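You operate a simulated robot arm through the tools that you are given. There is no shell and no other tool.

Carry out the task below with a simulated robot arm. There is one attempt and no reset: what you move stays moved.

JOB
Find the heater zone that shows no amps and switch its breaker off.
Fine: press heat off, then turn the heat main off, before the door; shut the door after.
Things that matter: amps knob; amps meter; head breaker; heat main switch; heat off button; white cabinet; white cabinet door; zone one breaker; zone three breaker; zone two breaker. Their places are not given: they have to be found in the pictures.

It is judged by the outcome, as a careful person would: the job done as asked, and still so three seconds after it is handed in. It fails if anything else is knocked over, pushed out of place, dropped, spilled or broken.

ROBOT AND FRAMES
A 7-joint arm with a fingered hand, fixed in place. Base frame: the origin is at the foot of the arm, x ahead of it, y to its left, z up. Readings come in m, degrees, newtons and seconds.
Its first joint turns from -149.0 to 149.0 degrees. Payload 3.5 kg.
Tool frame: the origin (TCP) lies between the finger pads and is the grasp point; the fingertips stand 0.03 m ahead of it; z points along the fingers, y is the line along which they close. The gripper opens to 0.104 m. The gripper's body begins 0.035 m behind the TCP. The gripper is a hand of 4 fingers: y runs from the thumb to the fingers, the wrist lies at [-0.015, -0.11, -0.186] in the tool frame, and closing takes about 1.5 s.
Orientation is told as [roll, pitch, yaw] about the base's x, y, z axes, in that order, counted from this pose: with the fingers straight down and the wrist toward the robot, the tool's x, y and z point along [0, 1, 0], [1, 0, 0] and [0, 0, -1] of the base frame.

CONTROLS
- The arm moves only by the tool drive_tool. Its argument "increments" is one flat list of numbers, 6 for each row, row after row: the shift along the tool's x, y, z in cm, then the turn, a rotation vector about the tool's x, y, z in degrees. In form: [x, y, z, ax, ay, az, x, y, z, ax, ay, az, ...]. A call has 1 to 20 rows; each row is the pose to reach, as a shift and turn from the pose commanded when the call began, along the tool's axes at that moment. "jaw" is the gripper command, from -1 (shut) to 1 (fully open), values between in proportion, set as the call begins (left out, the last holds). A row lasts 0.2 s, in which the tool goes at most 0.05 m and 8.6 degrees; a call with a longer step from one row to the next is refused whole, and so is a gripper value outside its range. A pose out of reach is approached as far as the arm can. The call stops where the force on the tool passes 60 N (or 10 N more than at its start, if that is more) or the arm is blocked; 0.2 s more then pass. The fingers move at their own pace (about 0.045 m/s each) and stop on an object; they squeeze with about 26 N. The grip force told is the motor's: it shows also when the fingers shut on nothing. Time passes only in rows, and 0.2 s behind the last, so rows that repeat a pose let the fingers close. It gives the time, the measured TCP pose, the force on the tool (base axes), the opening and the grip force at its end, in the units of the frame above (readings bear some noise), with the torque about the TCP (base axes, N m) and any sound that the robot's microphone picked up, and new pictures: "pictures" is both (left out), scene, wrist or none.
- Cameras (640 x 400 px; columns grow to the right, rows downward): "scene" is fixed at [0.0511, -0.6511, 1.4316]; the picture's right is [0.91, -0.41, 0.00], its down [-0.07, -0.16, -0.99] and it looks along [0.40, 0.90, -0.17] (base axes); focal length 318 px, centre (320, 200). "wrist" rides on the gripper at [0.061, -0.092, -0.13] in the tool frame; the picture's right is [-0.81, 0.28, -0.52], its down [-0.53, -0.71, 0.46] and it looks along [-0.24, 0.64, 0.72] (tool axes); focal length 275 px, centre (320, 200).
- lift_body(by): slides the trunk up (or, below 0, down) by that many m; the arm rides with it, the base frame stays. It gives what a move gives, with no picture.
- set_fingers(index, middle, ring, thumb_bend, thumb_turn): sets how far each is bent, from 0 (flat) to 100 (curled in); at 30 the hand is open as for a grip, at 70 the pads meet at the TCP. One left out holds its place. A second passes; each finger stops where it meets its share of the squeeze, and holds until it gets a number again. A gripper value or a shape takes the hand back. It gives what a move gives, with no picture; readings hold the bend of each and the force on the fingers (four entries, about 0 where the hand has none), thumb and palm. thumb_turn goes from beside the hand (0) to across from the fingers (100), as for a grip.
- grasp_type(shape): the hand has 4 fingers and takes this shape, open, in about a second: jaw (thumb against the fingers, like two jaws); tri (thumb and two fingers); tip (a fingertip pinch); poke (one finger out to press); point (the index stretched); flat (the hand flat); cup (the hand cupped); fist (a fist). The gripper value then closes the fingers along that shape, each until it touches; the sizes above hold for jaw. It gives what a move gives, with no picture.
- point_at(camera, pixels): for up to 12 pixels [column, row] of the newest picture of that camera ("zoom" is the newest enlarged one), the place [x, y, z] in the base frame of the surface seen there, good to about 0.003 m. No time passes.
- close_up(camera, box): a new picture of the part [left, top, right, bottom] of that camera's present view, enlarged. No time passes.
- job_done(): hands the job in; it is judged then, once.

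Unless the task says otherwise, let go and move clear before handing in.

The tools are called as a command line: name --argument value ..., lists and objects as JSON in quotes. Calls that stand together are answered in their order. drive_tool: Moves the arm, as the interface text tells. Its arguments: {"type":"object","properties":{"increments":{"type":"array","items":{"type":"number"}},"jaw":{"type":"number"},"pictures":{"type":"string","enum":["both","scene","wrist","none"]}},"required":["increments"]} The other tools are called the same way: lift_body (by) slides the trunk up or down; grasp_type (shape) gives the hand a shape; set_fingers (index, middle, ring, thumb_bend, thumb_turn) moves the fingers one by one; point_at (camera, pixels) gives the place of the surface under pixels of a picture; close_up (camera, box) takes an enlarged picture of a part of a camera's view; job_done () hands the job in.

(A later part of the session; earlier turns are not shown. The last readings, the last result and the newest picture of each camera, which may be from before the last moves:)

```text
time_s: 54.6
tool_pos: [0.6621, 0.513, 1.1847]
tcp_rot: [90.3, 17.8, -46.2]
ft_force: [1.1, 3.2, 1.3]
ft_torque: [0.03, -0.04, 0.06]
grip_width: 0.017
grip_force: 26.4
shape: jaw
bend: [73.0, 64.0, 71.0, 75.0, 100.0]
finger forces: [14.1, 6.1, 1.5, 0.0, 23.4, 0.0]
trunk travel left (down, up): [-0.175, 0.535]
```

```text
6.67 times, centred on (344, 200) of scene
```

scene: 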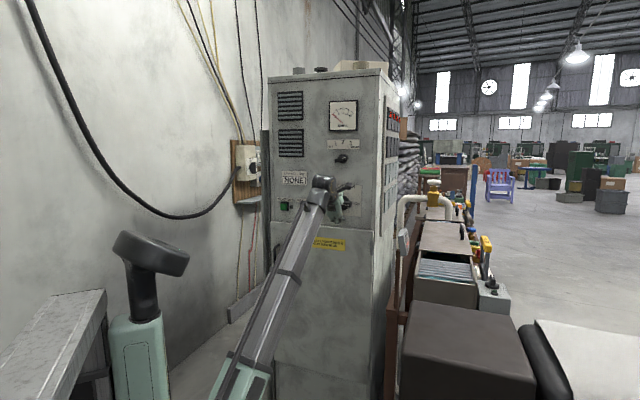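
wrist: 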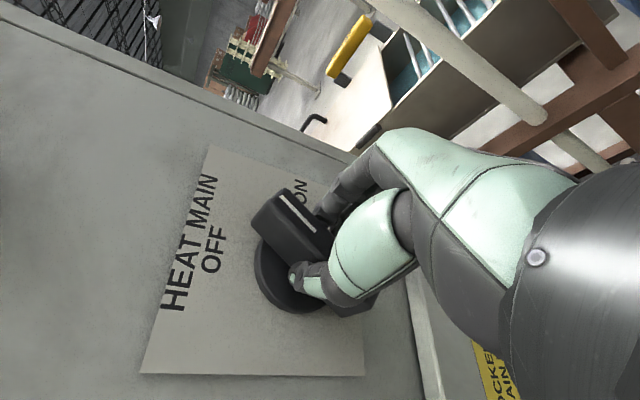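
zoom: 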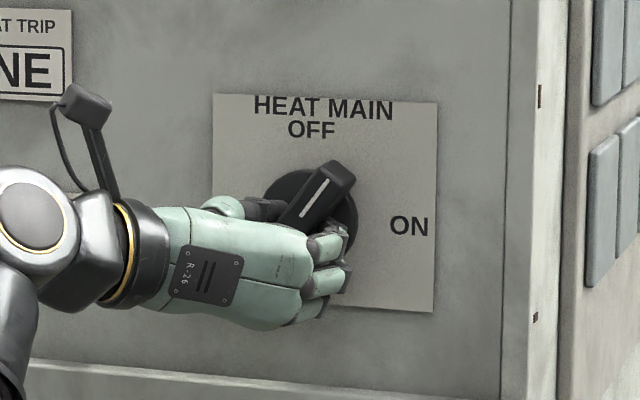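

The handle turned with the hand and now points up-right, about 30–35° short of OFF. I turn 32° further.

drive_tool --increments '[0, 0, 0, 0, 0, -5, 0, 0, 0, 0, 0, -10, 0, 0, 0, 0, 0, -15, 0, 0, 0, 0, 0, -20, 0, 0, 0, 0, 0, -25, 0, 0, 0, 0, 0, -30, 0, 0, 0, 0, 0, -32, 0, 0, 0, 0, 0, -32]' --pictures "wrist"

close_up --camera "scene" --box '[296, 170, 392, 230]'

```text
time_s: 56.4
tool_pos: [0.6606, 0.5127, 1.1836]
tcp_rot: [90.3, -14.0, -46.3]
ft_force: [5.4, 6.1, 6.8]
ft_torque: [0.09, -0.16, 0.02]
grip_width: 0.0167
grip_force: 25.9
shape: jaw
bend: [73.0, 64.0, 69.0, 75.0, 100.0]
finger forces: [13.6, 6.1, 1.8, 0.0, 22.9, 0.0]
trunk travel left (down, up): [-0.175, 0.535]
```

wrist: 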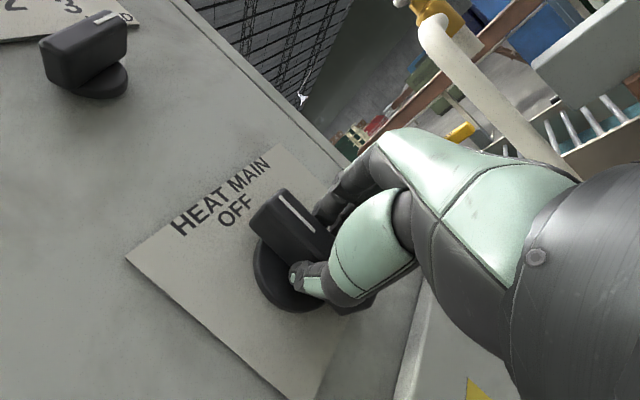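

```text
6.67 times, centred on (344, 200) of scene
```

zoom: 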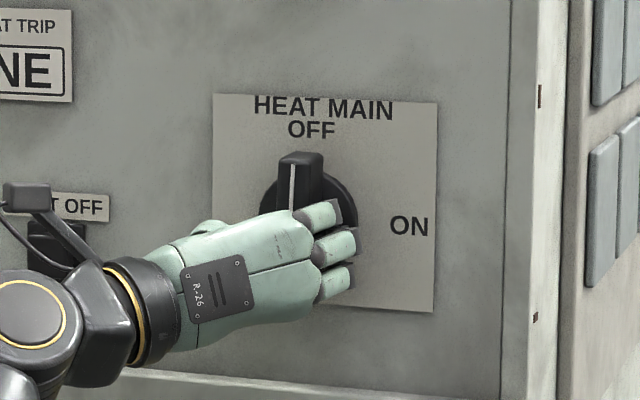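

The handle stands almost upright at OFF. A further 5° will make sure it is against its stop.

drive_tool --increments '[0, 0, 0, 0, 0, -2, 0, 0, 0, 0, 0, -4, 0, 0, 0, 0, 0, -5, 0, 0, 0, 0, 0, -5]' --pictures "wrist"

close_up --camera "scene" --box '[296, 170, 392, 230]'

```text
time_s: 57.4
tool_pos: [0.6625, 0.5146, 1.1839]
tcp_rot: [90.3, -18.9, -46.3]
ft_force: [3.1, 3.7, 4.2]
ft_torque: [0.11, -0.05, 0.03]
grip_width: 0.0169
grip_force: 26.0
shape: jaw
bend: [73.0, 64.0, 69.0, 75.0, 100.0]
finger forces: [15.9, 5.5, 0.9, 0.1, 23.0, 0.0]
trunk travel left (down, up): [-0.175, 0.535]
```

wrist: 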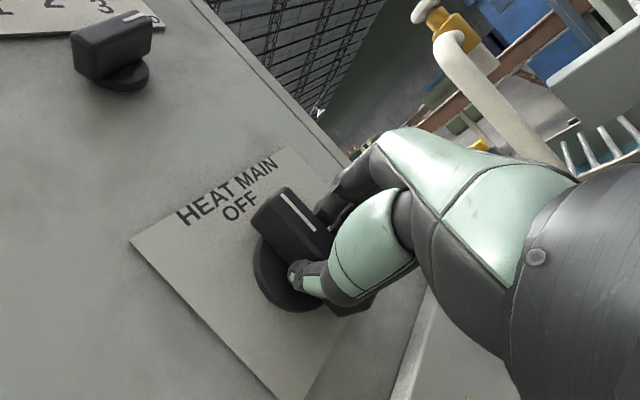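

```text
6.67 times, centred on (344, 200) of scene
```

zoom: 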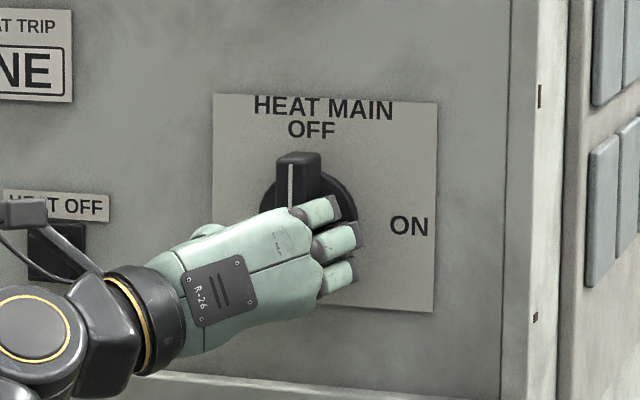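

The switch mark is now vertical at OFF. I open the hand and back off 9 cm.

drive_tool --increments '[0, 0, 0, 0, 0, 0, 0, 0, 0, 0, 0, 0, 0, 0, 0, 0, 0, 0, 0, 0, 0, 0, 0, 0, 0, 0, 0, 0, 0, 0, 0, 0, 0, 0, 0, 0, 0, 0, 0, 0, 0, 0, 0, 0, -2, 0, 0, 0, 0, 0, -5, 0, 0, 0, 0, 0, -9, 0, 0, 0]' --jaw 1 --pictures "both"

close_up --camera "scene" --box '[296, 170, 392, 230]'

close_up --camera "scene" --box '[256, 215, 400, 305]'

```text
time_s: 59.6
tool_pos: [0.5987, 0.4548, 1.181]
tcp_rot: [90.3, -19.0, -46.4]
ft_force: [1.4, 0.8, -0.8]
ft_torque: [0.0, -0.05, -0.03]
grip_width: 0.1037
grip_force: 0.1
shape: jaw
bend: [30.0, 30.0, 30.0, 30.0, 98.0]
finger forces: [0.0, 0.0, 0.0, 0.1, 0.0, 0.1]
trunk travel left (down, up): [-0.175, 0.535]
```

scene: 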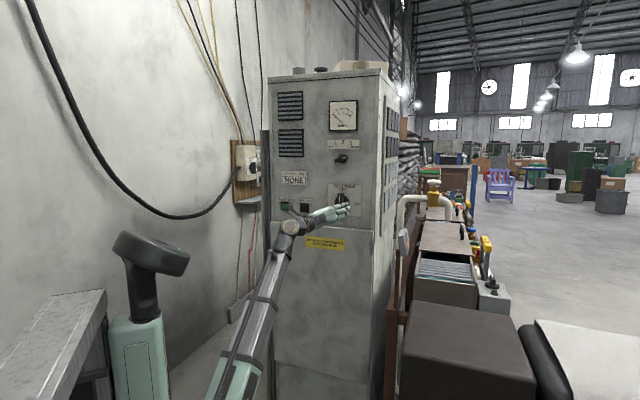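
wrist: 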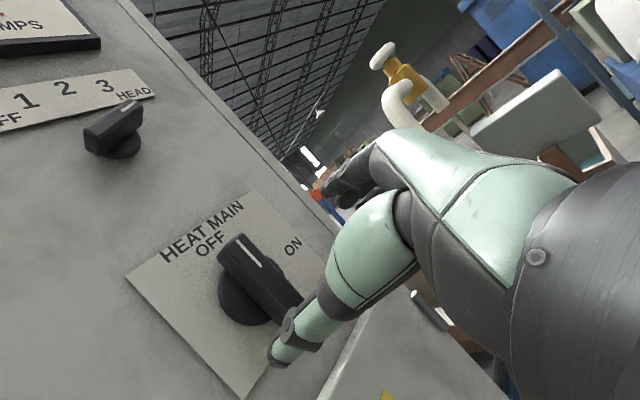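

```text
6.67 times, centred on (344, 200) of scene
```

zoom: 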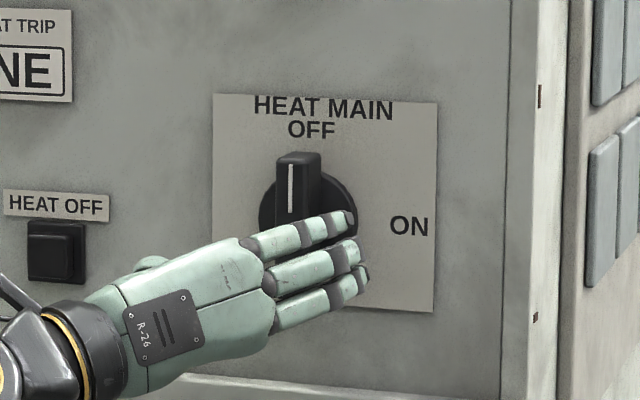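

```text
4.44 times, centred on (328, 260) of scene
```

zoom: 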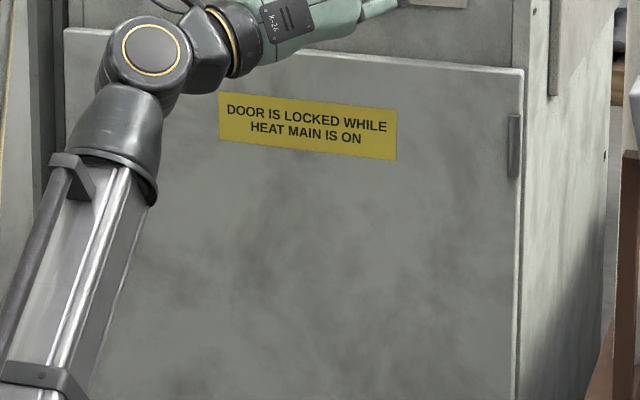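

The heat main reads OFF, and the side displays have gone dark. Next the door: I'll locate its handle, hinge and edges and the clutter to the right.

point_at --camera "scene" --pixels '[[275, 246], [275, 262], [273, 240], [371, 255], [373, 243], [374, 300], [400, 240], [405, 270], [430, 310], [410, 380], [530, 380], [395, 330]]'

close_up --camera "scene" --box '[350, 180, 550, 400]'

close_up --camera "scene" --box '[256, 300, 400, 400]'

```text
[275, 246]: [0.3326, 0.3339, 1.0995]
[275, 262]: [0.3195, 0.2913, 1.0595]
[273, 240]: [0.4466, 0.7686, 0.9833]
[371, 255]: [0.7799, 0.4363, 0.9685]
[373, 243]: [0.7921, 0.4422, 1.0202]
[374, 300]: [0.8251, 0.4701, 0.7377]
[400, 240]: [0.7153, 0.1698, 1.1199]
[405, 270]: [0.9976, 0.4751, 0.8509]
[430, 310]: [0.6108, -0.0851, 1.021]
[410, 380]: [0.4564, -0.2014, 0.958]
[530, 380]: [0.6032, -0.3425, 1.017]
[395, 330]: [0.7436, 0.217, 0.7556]
```

```text
1.82 times, centred on (450, 290) of scene
```

zoom: 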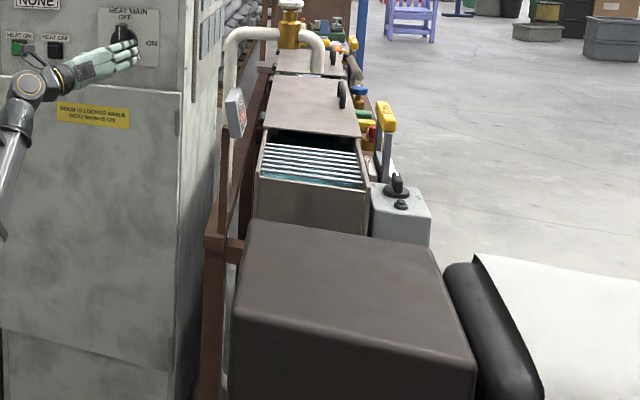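

```text
4.00 times, centred on (328, 350) of scene
```

zoom: 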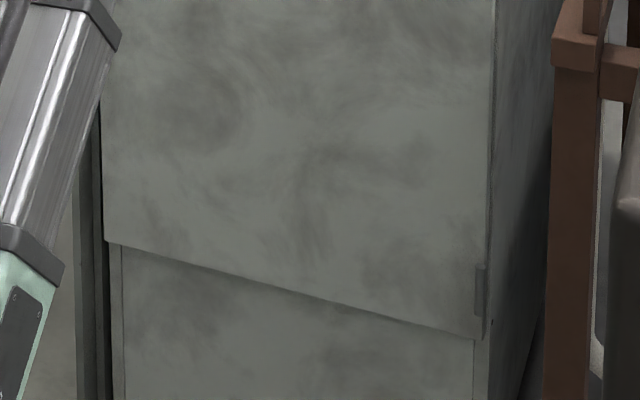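

The hinge is at u≈0.243, d≈0.86 and the door's free edge at u≈-0.23; the rack starts at u≈0.37, so the door can open to about 90°. I'll lower the trunk fully and then move toward the handle on the left.

lift_body --by -0.17

drive_tool --increments '[0, 0, -1, 0, 0, 4, 0, 0, -1, 0, 0, 8, 0, 0, -1, 0, 0, 14, 0, 0, -1, 0, 0, 19]' --pictures "both"

```text
time_s: 61.5
tool_pos: [0.5997, 0.4521, 1.012]
tcp_rot: [90.3, -19.0, -46.4]
ft_force: [-1.4, 0.4, 0.5]
ft_torque: [0.01, -0.01, 0.04]
grip_width: 0.1035
grip_force: 0.0
shape: jaw
bend: [30.0, 30.0, 30.0, 30.0, 98.0]
finger forces: [0.0, 0.0, 0.0, 0.0, 0.0, 0.0]
trunk travel left (down, up): [-0.005, 0.705]
```

```text
time_s: 62.5
tool_pos: [0.5915, 0.4456, 1.0097]
tcp_rot: [90.2, 0.0, -46.2]
ft_force: [-0.9, 0.5, 0.5]
ft_torque: [0.0, -0.02, -0.02]
grip_width: 0.1037
grip_force: 0.2
shape: jaw
bend: [30.0, 30.0, 30.0, 30.0, 98.0]
finger forces: [0.0, 0.1, 0.0, 0.0, 0.0, 0.1]
trunk travel left (down, up): [-0.005, 0.705]
```

scene: 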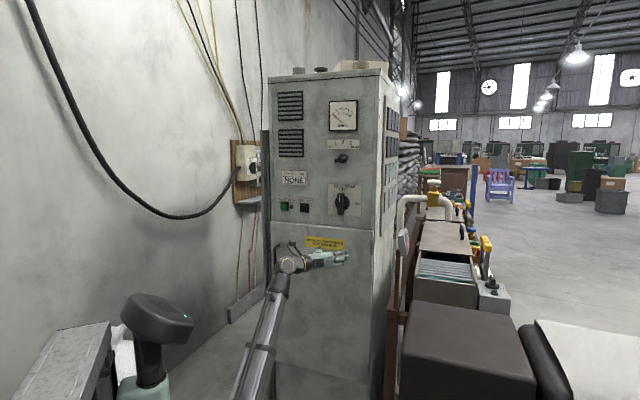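
wrist: 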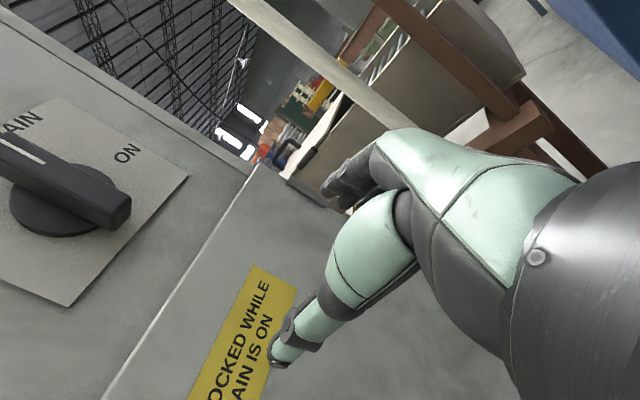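

Roll is 90° (fingers right, thumb left). I'll move 29 cm left and 7 cm down at this depth toward the handle.

drive_tool --increments '[-1, -4.2, 0, 0, 0, 0, -2, -8.4, 0, 0, 0, 0, -3, -12.6, 0, 0, 0, 0, -4, -16.8, 0, 0, 0, 0, -5, -21, 0, 0, 0, 0, -6, -25.2, 0, 0, 0, 0, -7, -29, 0, 0, 0, 0]' --pictures "both"

```text
time_s: 64.1
tool_pos: [0.3909, 0.6573, 0.9432]
tcp_rot: [90.3, -0.1, -46.4]
ft_force: [0.1, 0.9, -0.2]
ft_torque: [0.0, 0.03, 0.02]
grip_width: 0.1038
grip_force: 0.1
shape: jaw
bend: [30.0, 30.0, 30.0, 30.0, 98.0]
finger forces: [0.0, 0.0, 0.0, 0.0, 0.0, 0.0]
trunk travel left (down, up): [-0.005, 0.705]
```

scene: 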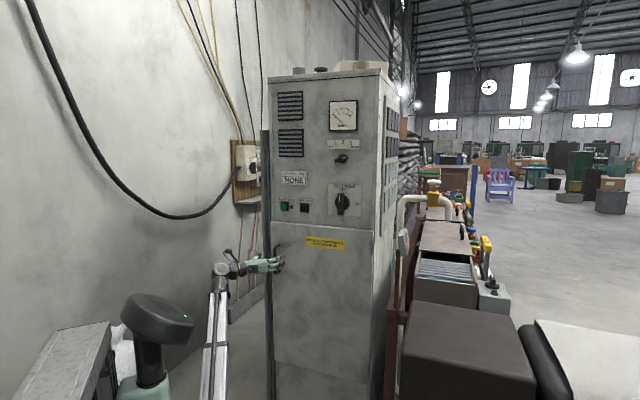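
wrist: 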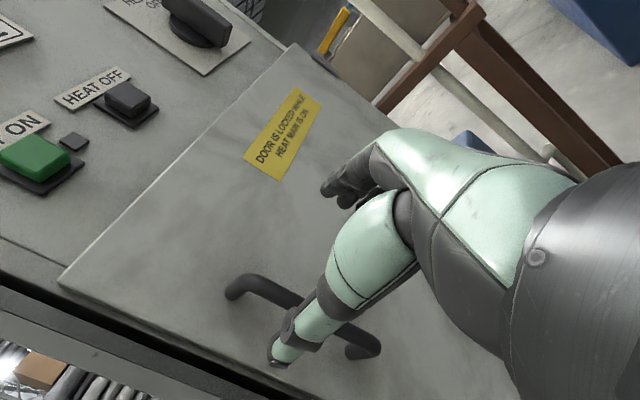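

Fully reached; the D-handle is visible in the wrist view from (235,285) to (375,350). I'll measure it.

point_at --camera "wrist" --pixels '[[232, 288], [245, 281], [258, 281], [270, 290], [285, 298], [295, 302], [345, 330], [360, 338], [372, 347], [352, 350], [300, 320], [150, 270]]'

close_up --camera "wrist" --box '[200, 240, 400, 390]'

close_up --camera "scene" --box '[256, 230, 320, 290]'

```text
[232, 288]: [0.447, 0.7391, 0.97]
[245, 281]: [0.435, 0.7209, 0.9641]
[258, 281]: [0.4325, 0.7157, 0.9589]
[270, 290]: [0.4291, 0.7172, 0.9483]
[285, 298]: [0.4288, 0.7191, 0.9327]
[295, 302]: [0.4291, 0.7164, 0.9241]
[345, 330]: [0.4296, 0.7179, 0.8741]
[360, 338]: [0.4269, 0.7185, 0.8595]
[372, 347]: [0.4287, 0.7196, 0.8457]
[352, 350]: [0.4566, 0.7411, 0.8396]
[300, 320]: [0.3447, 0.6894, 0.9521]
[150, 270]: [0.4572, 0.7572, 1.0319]
```

```text
2.67 times, centred on (300, 315) of wrist
```

zoom: 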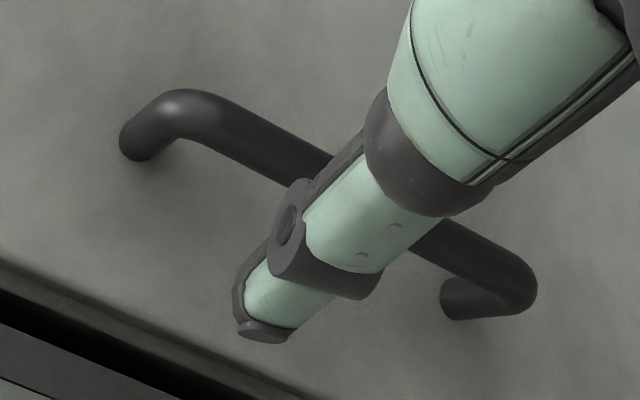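

```text
6.67 times, centred on (288, 260) of scene
```

zoom: 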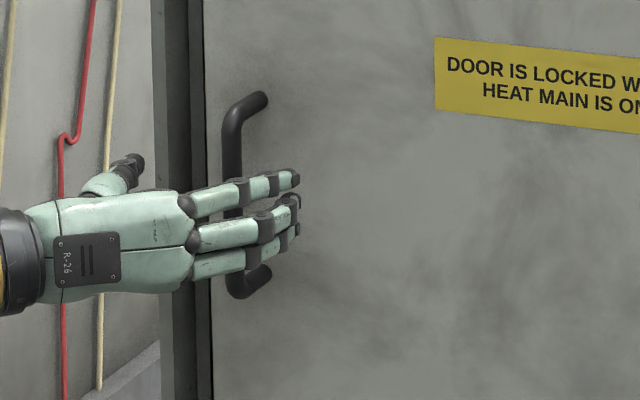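

The bar runs at u≈-0.199, d≈0.818 from z≈0.845 to 0.965, about 3.5 cm off the door. Before advancing I check the dark post left of the door at scene (267,260).

point_at --camera "scene" --pixels '[[265, 215], [267, 215], [269, 215], [266, 300], [268, 300], [270, 300], [271, 245], [272, 300], [273, 320], [264, 300]]'

```text
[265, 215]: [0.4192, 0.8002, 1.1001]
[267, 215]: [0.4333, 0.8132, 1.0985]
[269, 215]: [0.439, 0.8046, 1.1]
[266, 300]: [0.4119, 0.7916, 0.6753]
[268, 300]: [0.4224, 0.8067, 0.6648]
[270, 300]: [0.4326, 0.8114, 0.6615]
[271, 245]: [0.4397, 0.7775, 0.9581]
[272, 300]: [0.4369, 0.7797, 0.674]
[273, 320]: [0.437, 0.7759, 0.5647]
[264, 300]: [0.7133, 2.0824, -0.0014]
```

The post's front corner is at u≈-0.27, d≈0.85, so I'll keep the jaw at about 6 cm to keep the thumb clear of it, and advance onto the bar.

drive_tool --increments '[-1, -0.4, 0, 0, 0, 0, -2, -0.7, 0, 0, 0, 0, -3, -1.0, 0, 0, 0, 0, -3.8, -1.3, 0.5, 0, 0, 0, -3.8, -1.35, 2, 0, 0, 0, -3.8, -1.35, 3.5, 0, 0, 0, -3.8, -1.35, 5, 0, 0, 0]' --jaw 0.15 --pictures "both"

close_up --camera "wrist" --box '[200, 200, 440, 350]'

close_up --camera "scene" --box '[240, 235, 320, 295]'

```text
time_s: 65.7
tool_pos: [0.4192, 0.6996, 0.903]
tcp_rot: [90.3, -0.1, -46.3]
ft_force: [-0.3, 0.4, -0.5]
ft_torque: [0.01, -0.02, 0.0]
grip_width: 0.0605
grip_force: 0.0
shape: jaw
bend: [74.0, 41.0, 38.0, 66.0, 100.0]
finger forces: [0.0, 0.0, 0.0, 0.1, 0.0, 0.0]
trunk travel left (down, up): [-0.005, 0.705]
```

scene: 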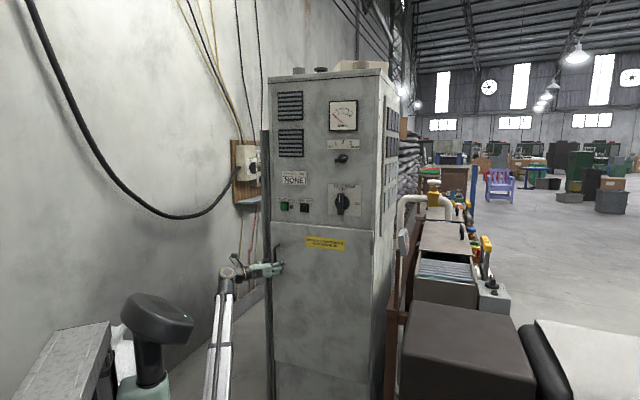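
wrist: 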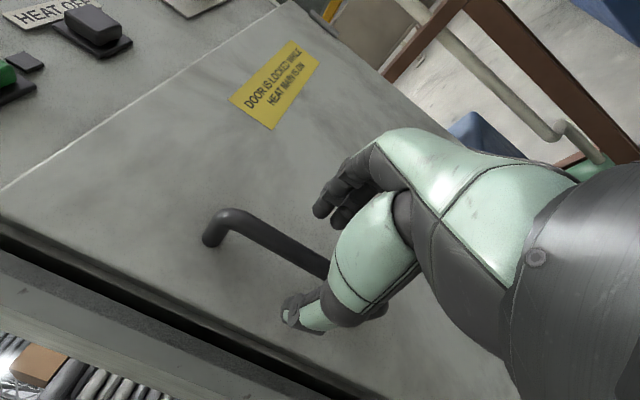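

```text
2.67 times, centred on (320, 275) of wrist
```

zoom: 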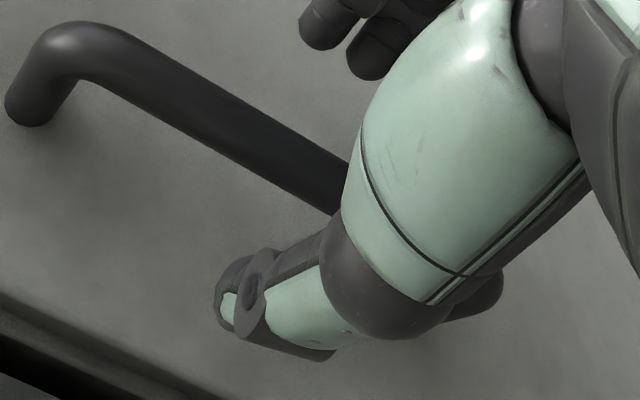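

```text
6.67 times, centred on (280, 265) of scene
```

zoom: 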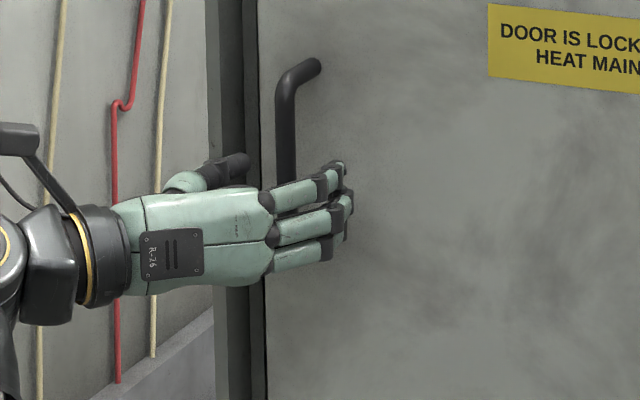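

The index finger curled in (bend 74) while the others are at about 40, so it could bump the bar. I'll back up 2.5 cm and set the fingers evenly by hand.

drive_tool --increments '[0, 0, -1.2, 0, 0, 0, 0, 0, -2.5, 0, 0, 0]' --pictures "none"

set_fingers --index 45 --middle 45 --ring 45 --thumb_bend 48 --thumb_turn 100

close_up --camera "wrist" --box '[200, 180, 440, 380]'

close_up --camera "scene" --box '[240, 235, 320, 295]'

```text
time_s: 66.3
tool_pos: [0.4002, 0.6832, 0.9029]
tcp_rot: [90.2, 0.0, -46.4]
ft_force: [0.5, -0.1, 0.3]
ft_torque: [-0.03, 0.03, 0.01]
grip_width: 0.0606
grip_force: 0.0
shape: jaw
bend: [74.0, 41.0, 38.0, 66.0, 100.0]
finger forces: [0.1, 0.0, 0.0, 0.0, 0.1, 0.0]
trunk travel left (down, up): [-0.005, 0.705]
```

```text
time_s: 67.3
tool_pos: [0.4005, 0.6841, 0.9026]
tcp_rot: [90.4, 0.0, -46.2]
ft_force: [-0.3, -1.3, -1.2]
ft_torque: [0.02, -0.02, 0.01]
grip_width: 0.0605
grip_force: 0.0
shape: fingers
bend: [45.0, 45.0, 45.0, 48.0, 100.0]
finger forces: [0.0, 0.0, 0.0, 0.0, 0.0, 0.0]
trunk travel left (down, up): [-0.005, 0.705]
```

```text
2.00 times, centred on (320, 280) of wrist
```

zoom: 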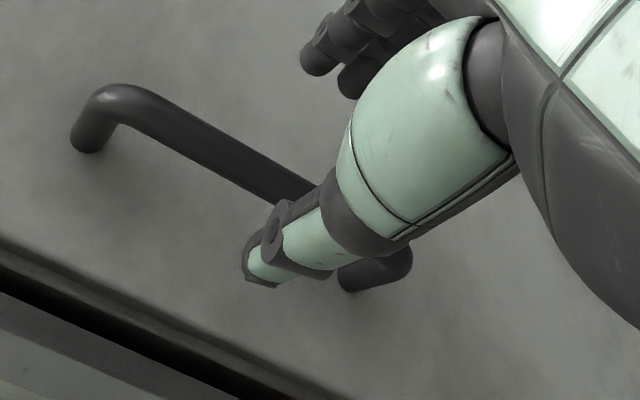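

```text
6.67 times, centred on (280, 265) of scene
```

zoom: 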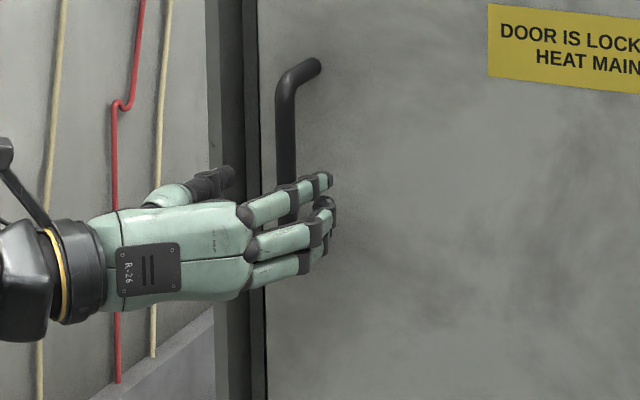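

Fingers are even at 45 and straddle the bar line. I'll advance 4.8 cm so they reach past the bar.

drive_tool --increments '[0, 0, 1.3, 0, 0, 0, 0, 0, 2.6, 0, 0, 0, 0, -0.05, 3.8, 0, 0, 0, 0, -0.1, 4.8, 0, 0, 0]' --pictures "both"

close_up --camera "wrist" --box '[200, 180, 440, 380]'

close_up --camera "scene" --box '[240, 235, 320, 295]'

```text
time_s: 68.3
tool_pos: [0.4342, 0.7184, 0.9032]
tcp_rot: [90.3, 0.0, -46.3]
ft_force: [-1.3, 0.6, -0.5]
ft_torque: [-0.01, 0.02, 0.01]
grip_width: 0.0606
grip_force: 0.1
shape: fingers
bend: [45.0, 45.0, 45.0, 48.0, 100.0]
finger forces: [0.0, 0.0, 0.0, 0.0, 0.0, 0.0]
trunk travel left (down, up): [-0.005, 0.705]
```

scene: 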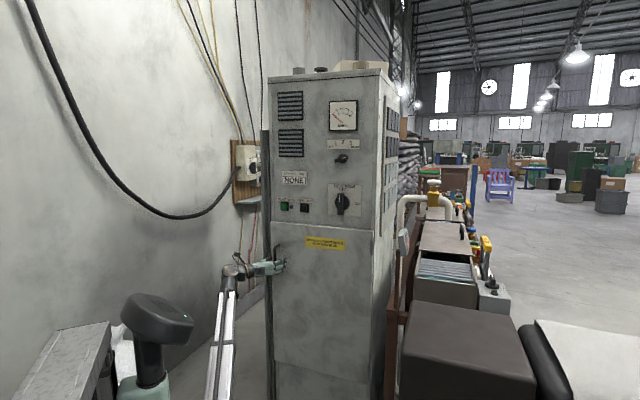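
wrist: 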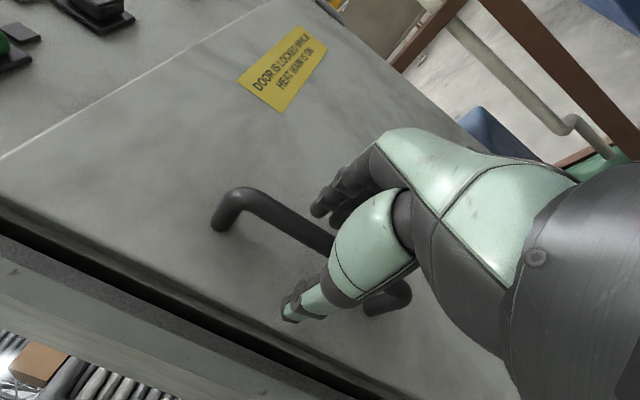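

```text
2.00 times, centred on (320, 280) of wrist
```

zoom: 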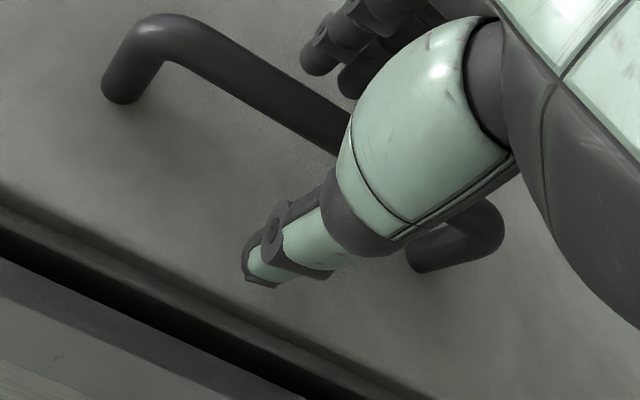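

```text
6.67 times, centred on (280, 265) of scene
```

zoom: 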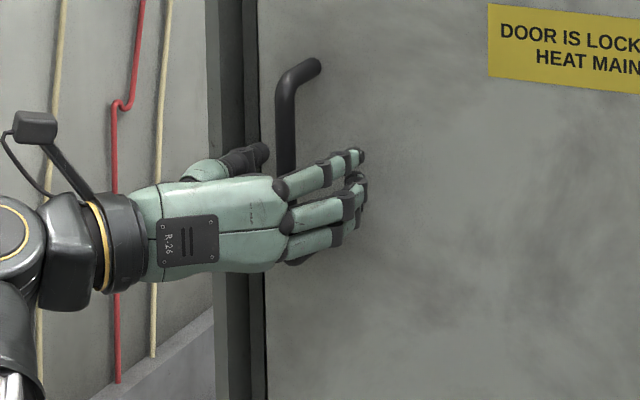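

The bar is between thumb (wrist (300,305)) and fingers (325,200); no contact forces yet. Close the hand on the bar.

drive_tool --increments '[0, 0, 0, 0, 0, 0, 0, 0, 0, 0, 0, 0, 0, 0, 0, 0, 0, 0, 0, 0, 0, 0, 0, 0, 0, 0, 0, 0, 0, 0, 0, 0, 0, 0, 0, 0, 0, 0, 0, 0, 0, 0]' --jaw -1 --pictures "wrist"

close_up --camera "wrist" --box '[200, 180, 440, 380]'

```text
time_s: 69.9
tool_pos: [0.4346, 0.7185, 0.9037]
tcp_rot: [90.3, 0.0, -46.1]
ft_force: [-2.4, 1.7, 0.4]
ft_torque: [-0.04, -0.06, 0.01]
grip_width: 0.0
grip_force: 25.7
shape: jaw
bend: [70.0, 70.0, 70.0, 73.0, 100.0]
finger forces: [2.7, 0.0, 2.3, 0.1, 0.3, 0.0]
trunk travel left (down, up): [-0.005, 0.705]
```

wrist: 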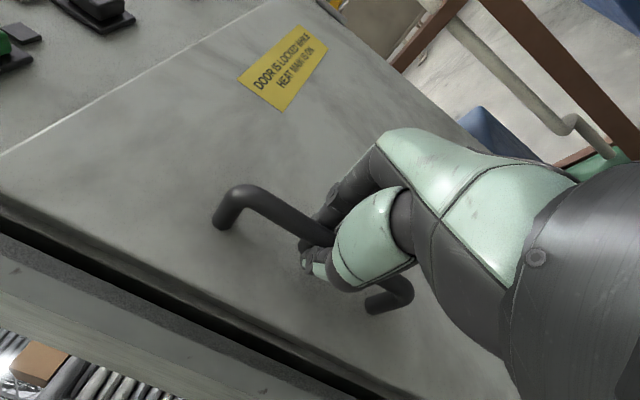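

```text
2.00 times, centred on (320, 280) of wrist
```

zoom: 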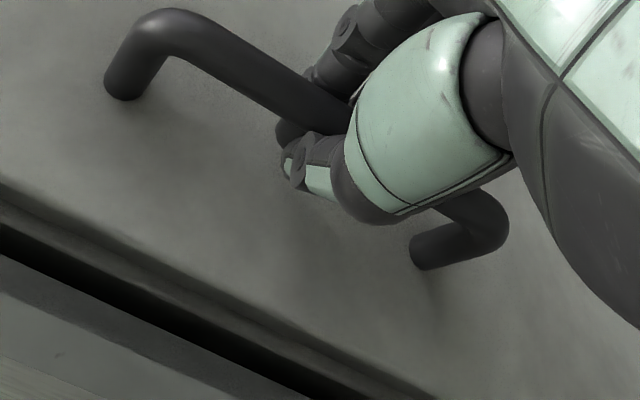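

The fingers closed behind the bar (width 0), caging it like a hook. I'll pull the door along its arc about the right hinge, first 10°.

drive_tool --increments '[0, 0.1, -1.0, 0, 0, 0, 0, 0.24, -1.94, 0, 0, 0, 0, 0.4, -2.9, 0, 0, 0, 0, 0.56, -3.87, 0, 0, 0, 0, 0.96, -5.78, 0, 0, 0, 0, 1.45, -7.67, 0, 0, 0]' --pictures "both"

close_up --camera "scene" --box '[230, 210, 390, 310]'

```text
time_s: 71.3
tool_pos: [0.3885, 0.6516, 0.9044]
tcp_rot: [90.3, 0.0, -46.4]
ft_force: [3.4, -0.7, -2.2]
ft_torque: [-0.06, -0.04, -0.01]
grip_width: 0.0
grip_force: 26.2
shape: jaw
bend: [70.0, 70.0, 70.0, 73.0, 100.0]
finger forces: [3.8, 0.2, 3.6, 0.1, 0.0, 0.0]
trunk travel left (down, up): [-0.005, 0.705]
```

scene: 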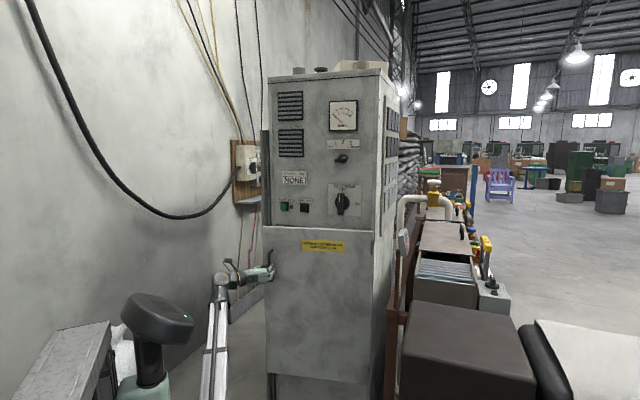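
wrist: 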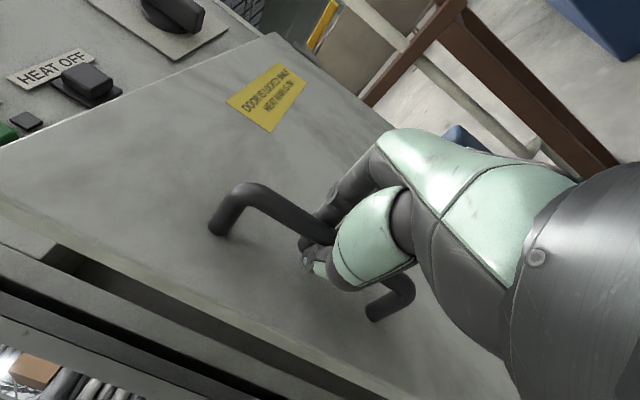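

```text
4.00 times, centred on (310, 260) of scene
```

zoom: 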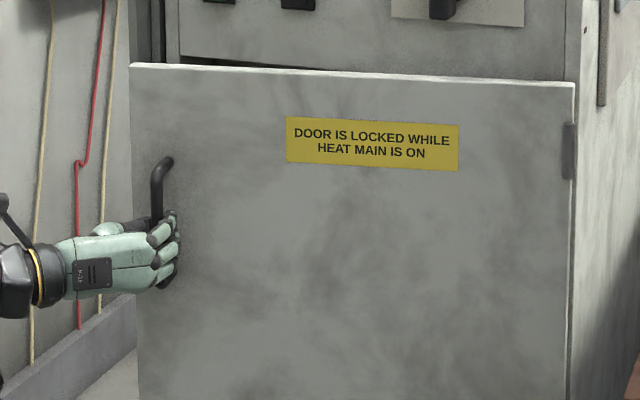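

The door is open about 10° with small forces and the hand still hooked. I pull on to about 25°.

drive_tool --increments '[0, 0.58, -1.87, 0, 0, 0, 0, 1.23, -3.71, 0, 0, 0, 0, 1.96, -5.52, 0, 0, 0, 0, 2.77, -7.3, 0, 0, 0, 0, 3.65, -9.04, 0, 0, 0, 0, 4.61, -10.74, 0, 0, 0]' --pictures "both"

close_up --camera "scene" --box '[220, 200, 412, 320]'

```text
time_s: 72.7
tool_pos: [0.3458, 0.5462, 0.9025]
tcp_rot: [90.3, 0.1, -46.3]
ft_force: [18.8, -4.8, 5.9]
ft_torque: [-0.03, -0.22, 0.06]
grip_width: 0.0002
grip_force: 25.8
shape: jaw
bend: [70.0, 70.0, 70.0, 74.0, 100.0]
finger forces: [10.5, 5.1, 5.8, 0.0, 0.1, 0.0]
trunk travel left (down, up): [-0.005, 0.705]
```

scene: 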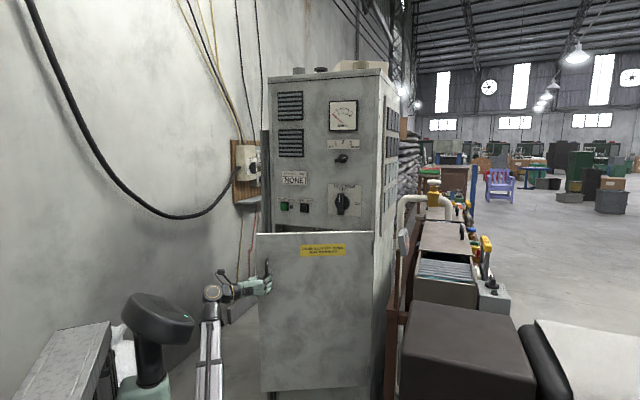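
wrist: 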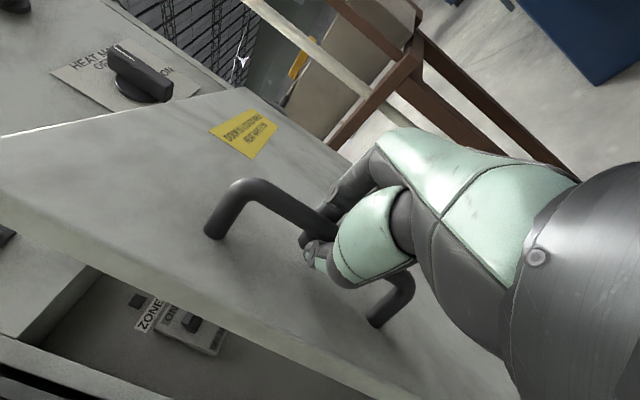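

```text
3.33 times, centred on (316, 260) of scene
```

zoom: 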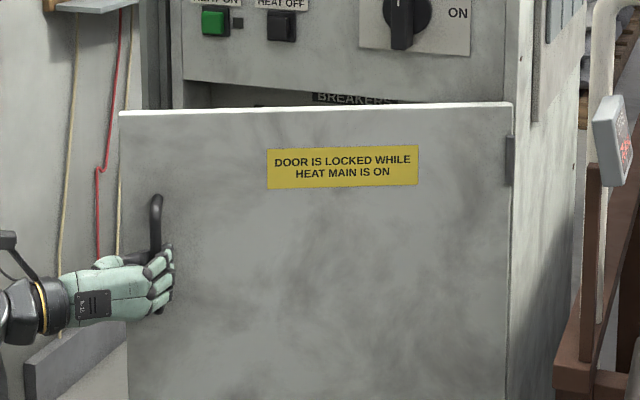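

The door is about 25° open; inside I can see a "ZONE" label (wrist (150,315)) and "BREAKERS" at the top. I'll measure the door's present angle.

point_at --camera "scene" --pixels '[[261, 240], [300, 240], [340, 240], [365, 240], [365, 300], [300, 330], [265, 380], [268, 265], [320, 231], [330, 229]]'

close_up --camera "wrist" --box '[60, 250, 300, 400]'

```text
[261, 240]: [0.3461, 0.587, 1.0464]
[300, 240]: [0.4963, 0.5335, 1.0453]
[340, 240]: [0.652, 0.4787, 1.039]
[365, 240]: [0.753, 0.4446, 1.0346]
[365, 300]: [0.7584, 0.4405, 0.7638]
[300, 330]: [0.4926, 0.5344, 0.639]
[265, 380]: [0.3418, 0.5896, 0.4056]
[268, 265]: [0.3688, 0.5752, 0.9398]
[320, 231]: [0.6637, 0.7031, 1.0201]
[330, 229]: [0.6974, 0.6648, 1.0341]
```

```text
2.67 times, centred on (180, 325) of wrist
```

zoom: 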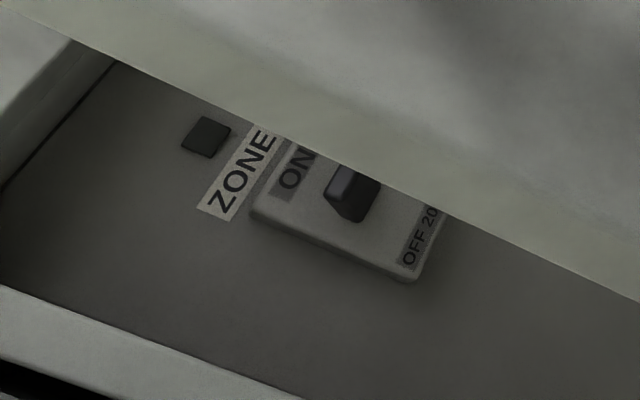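

The door stands at 25.7°, hinge at about u=0.2455, d=0.860, and the breaker panel is set back at d≈0.966. I keep pulling along the arc to 40°, letting the hand yaw a little with it.

drive_tool --increments '[0, 1.45, -1.6, 2, 0, 0, 0, 2.4, -2.85, 4, 0, 0, 0, 3.6, -4.4, 6, 0, 0, 0, 4.85, -5.9, 8, 0, 0, 0, 6.2, -7.3, 10, 0, 0, 0, 7.55, -8.7, 12, 0, 0]' --pictures "both"

close_up --camera "scene" --box '[200, 200, 392, 320]'

```text
time_s: 74.1
tool_pos: [0.3347, 0.43, 0.9014]
tcp_rot: [90.3, -0.2, -34.3]
ft_force: [23.2, 1.6, 12.0]
ft_torque: [0.01, -0.32, 0.05]
grip_width: 0.0
grip_force: 25.6
shape: jaw
bend: [69.0, 70.0, 70.0, 74.0, 100.0]
finger forces: [11.6, 6.6, 5.6, 0.1, 0.1, 0.0]
trunk travel left (down, up): [-0.005, 0.705]
```

scene: 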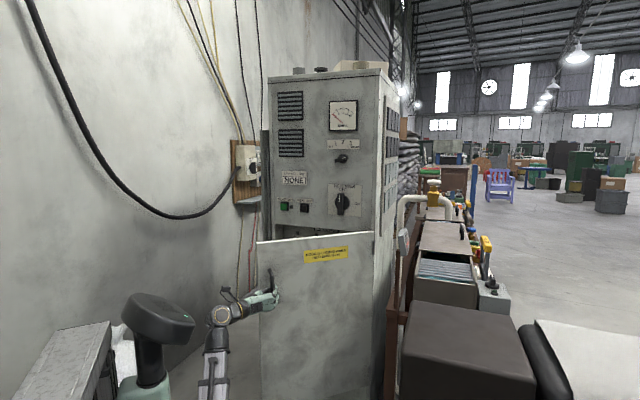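
wrist: 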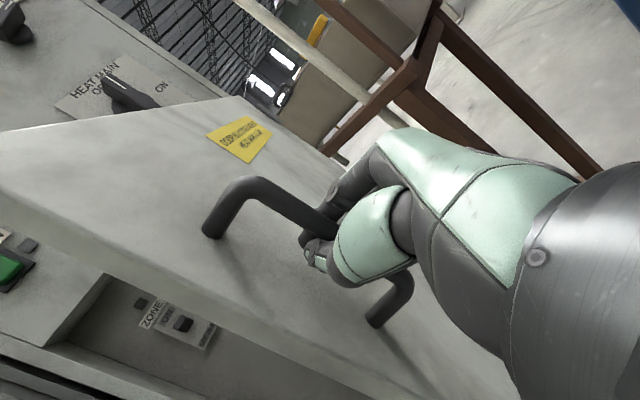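

```text
3.33 times, centred on (296, 260) of scene
```

zoom: 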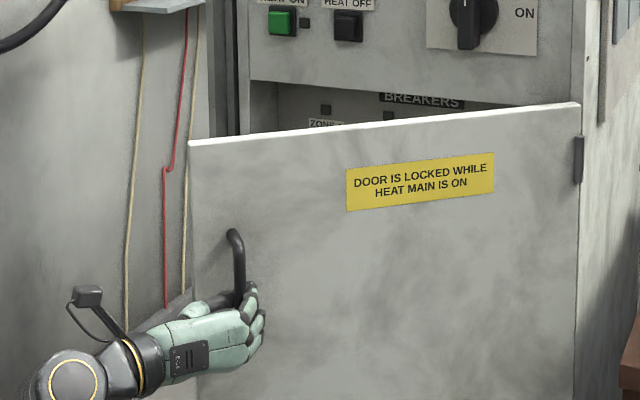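

At 40° the hand remains hooked with moderate force, everything in reach. I continue to about 55°, yawing the hand 18° with the door.

drive_tool --increments '[0, 1.1, -1.43, 3, 0, 0, 0, 2.32, -2.95, 6, 0, 0, 0, 3.6, -4.43, 9, 0, 0, 0, 4.94, -5.84, 12, 0, 0, 0, 6.33, -7.19, 15, 0, 0, 0, 7.79, -8.48, 18, 0, 0]' --pictures "both"

close_up --camera "scene" --box '[200, 200, 392, 320]'

```text
time_s: 75.4
tool_pos: [0.3672, 0.376, 0.8612]
tcp_rot: [91.5, -0.7, -18.1]
ft_force: [-54.5, -10.1, 20.5]
ft_torque: [-0.04, 0.24, -0.98]
grip_width: 0.0054
grip_force: 26.3
shape: jaw
bend: [70.0, 70.0, 70.0, 81.0, 99.0]
finger forces: [0.1, 5.5, 0.0, 0.0, 86.6, 0.0]
out of reach, approached as far as the arm can: row 2, 3, 4, 5, 6
trunk travel left (down, up): [-0.005, 0.705]
stopped in row 6: the force on the tool passed its limit at 65 N (the readings are from after the stop); the commanded pose is now the measured one
```

scene: 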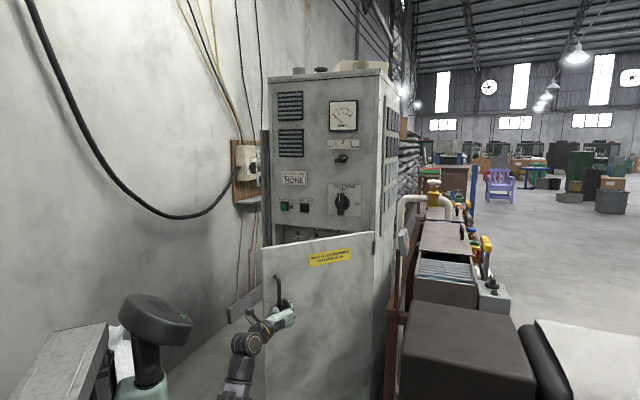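
wrist: 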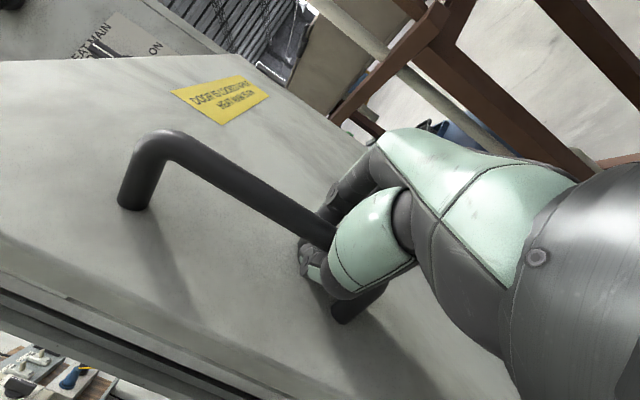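

```text
3.33 times, centred on (296, 260) of scene
```

zoom: 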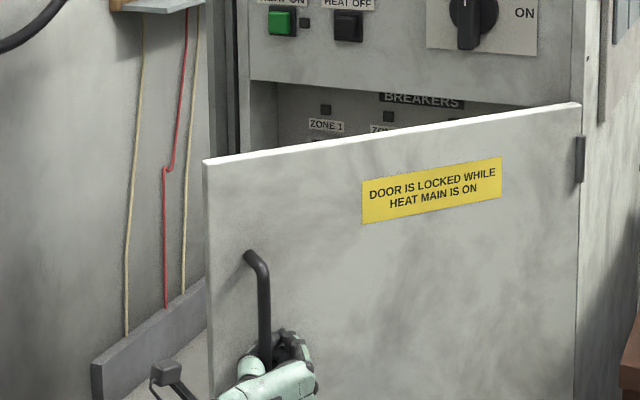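

The arm ran out of reach at about 47° door angle and pressed on the bar (force limit). I'll open the hand to release the bar.

drive_tool --increments '[0, 0, 0, 0, 0, 0, 0, 0, 0, 0, 0, 0, 0, 0, 0, 0, 0, 0, 0, 0, 0, 0, 0, 0, 0, 0, 0, 0, 0, 0, 0, 0, 0, 0, 0, 0]' --jaw 1 --pictures "both"

close_up --camera "scene" --box '[200, 220, 392, 340]'

```text
time_s: 76.8
tool_pos: [0.3723, 0.3771, 0.8579]
tcp_rot: [90.9, -0.5, -18.5]
ft_force: [-12.2, -6.4, 6.9]
ft_torque: [0.22, 0.13, -1.73]
grip_width: 0.0783
grip_force: 0.0
shape: jaw
bend: [30.0, 30.0, 30.0, 65.0, 95.0]
finger forces: [0.0, 0.0, 0.1, 0.1, 93.2, 0.1]
trunk travel left (down, up): [-0.005, 0.705]
```

scene: 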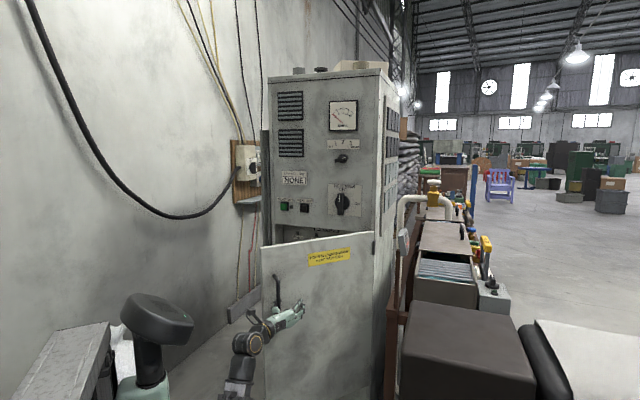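
wrist: 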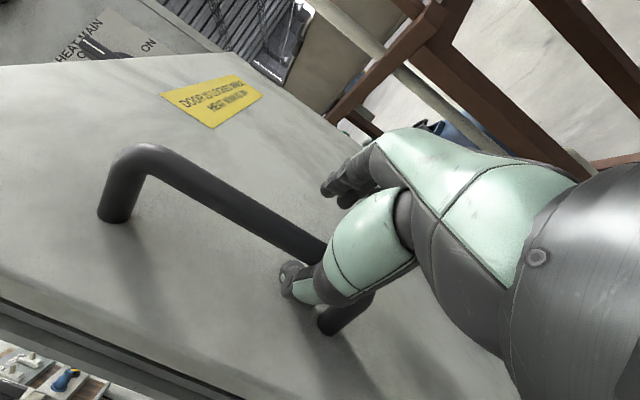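

```text
3.33 times, centred on (296, 280) of scene
```

zoom: 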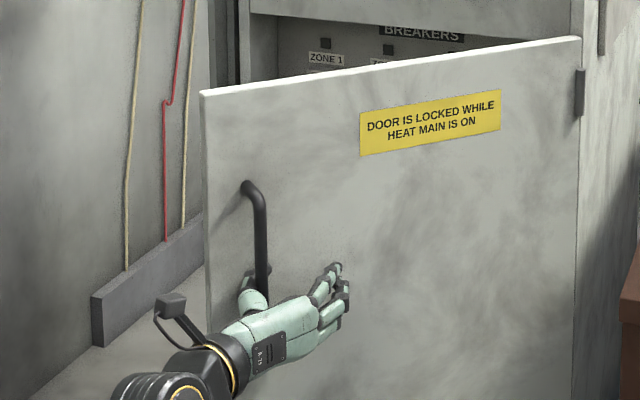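

The fingers opened but the thumb is stuck at bend 65 with 93 N, pressing on the bar. I'll measure where the bar lies relative to the hand before moving.

point_at --camera "wrist" --pixels '[[200, 180], [250, 212], [290, 236], [310, 248], [288, 275], [300, 285], [345, 310], [330, 325], [230, 300], [180, 270], [335, 185], [360, 300]]'

close_up --camera "wrist" --box '[230, 180, 430, 350]'

close_up --camera "scene" --box '[256, 280, 320, 340]'

```text
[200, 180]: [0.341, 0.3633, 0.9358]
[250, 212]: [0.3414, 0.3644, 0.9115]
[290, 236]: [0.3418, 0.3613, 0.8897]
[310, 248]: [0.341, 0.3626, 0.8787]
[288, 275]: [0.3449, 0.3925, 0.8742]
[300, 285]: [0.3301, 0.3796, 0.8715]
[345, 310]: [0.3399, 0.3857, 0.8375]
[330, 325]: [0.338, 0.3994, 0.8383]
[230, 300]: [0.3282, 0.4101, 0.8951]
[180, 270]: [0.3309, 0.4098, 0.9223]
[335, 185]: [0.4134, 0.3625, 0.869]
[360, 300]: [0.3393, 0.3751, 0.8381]
```

```text
2.35 times, centred on (330, 265) of wrist
```

zoom: 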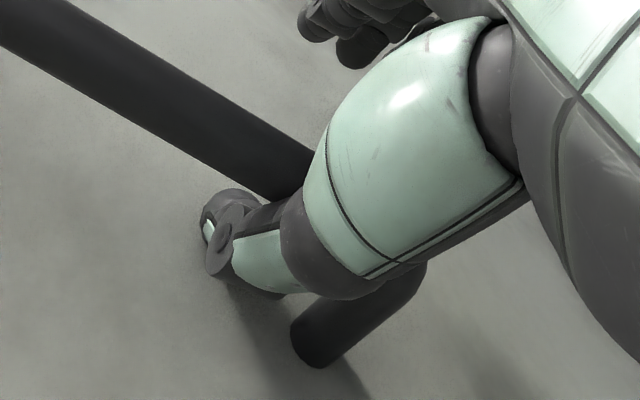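

```text
6.67 times, centred on (288, 310) of scene
```

zoom: 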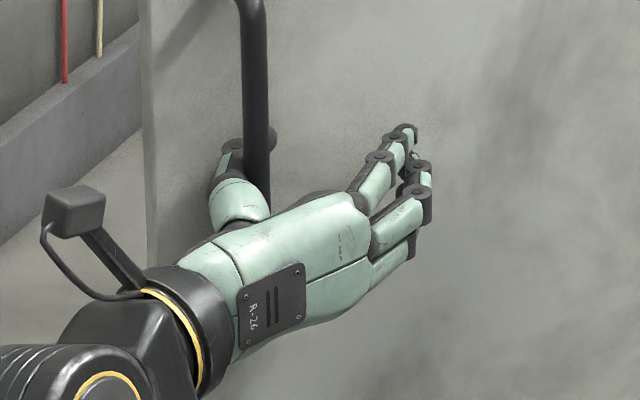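

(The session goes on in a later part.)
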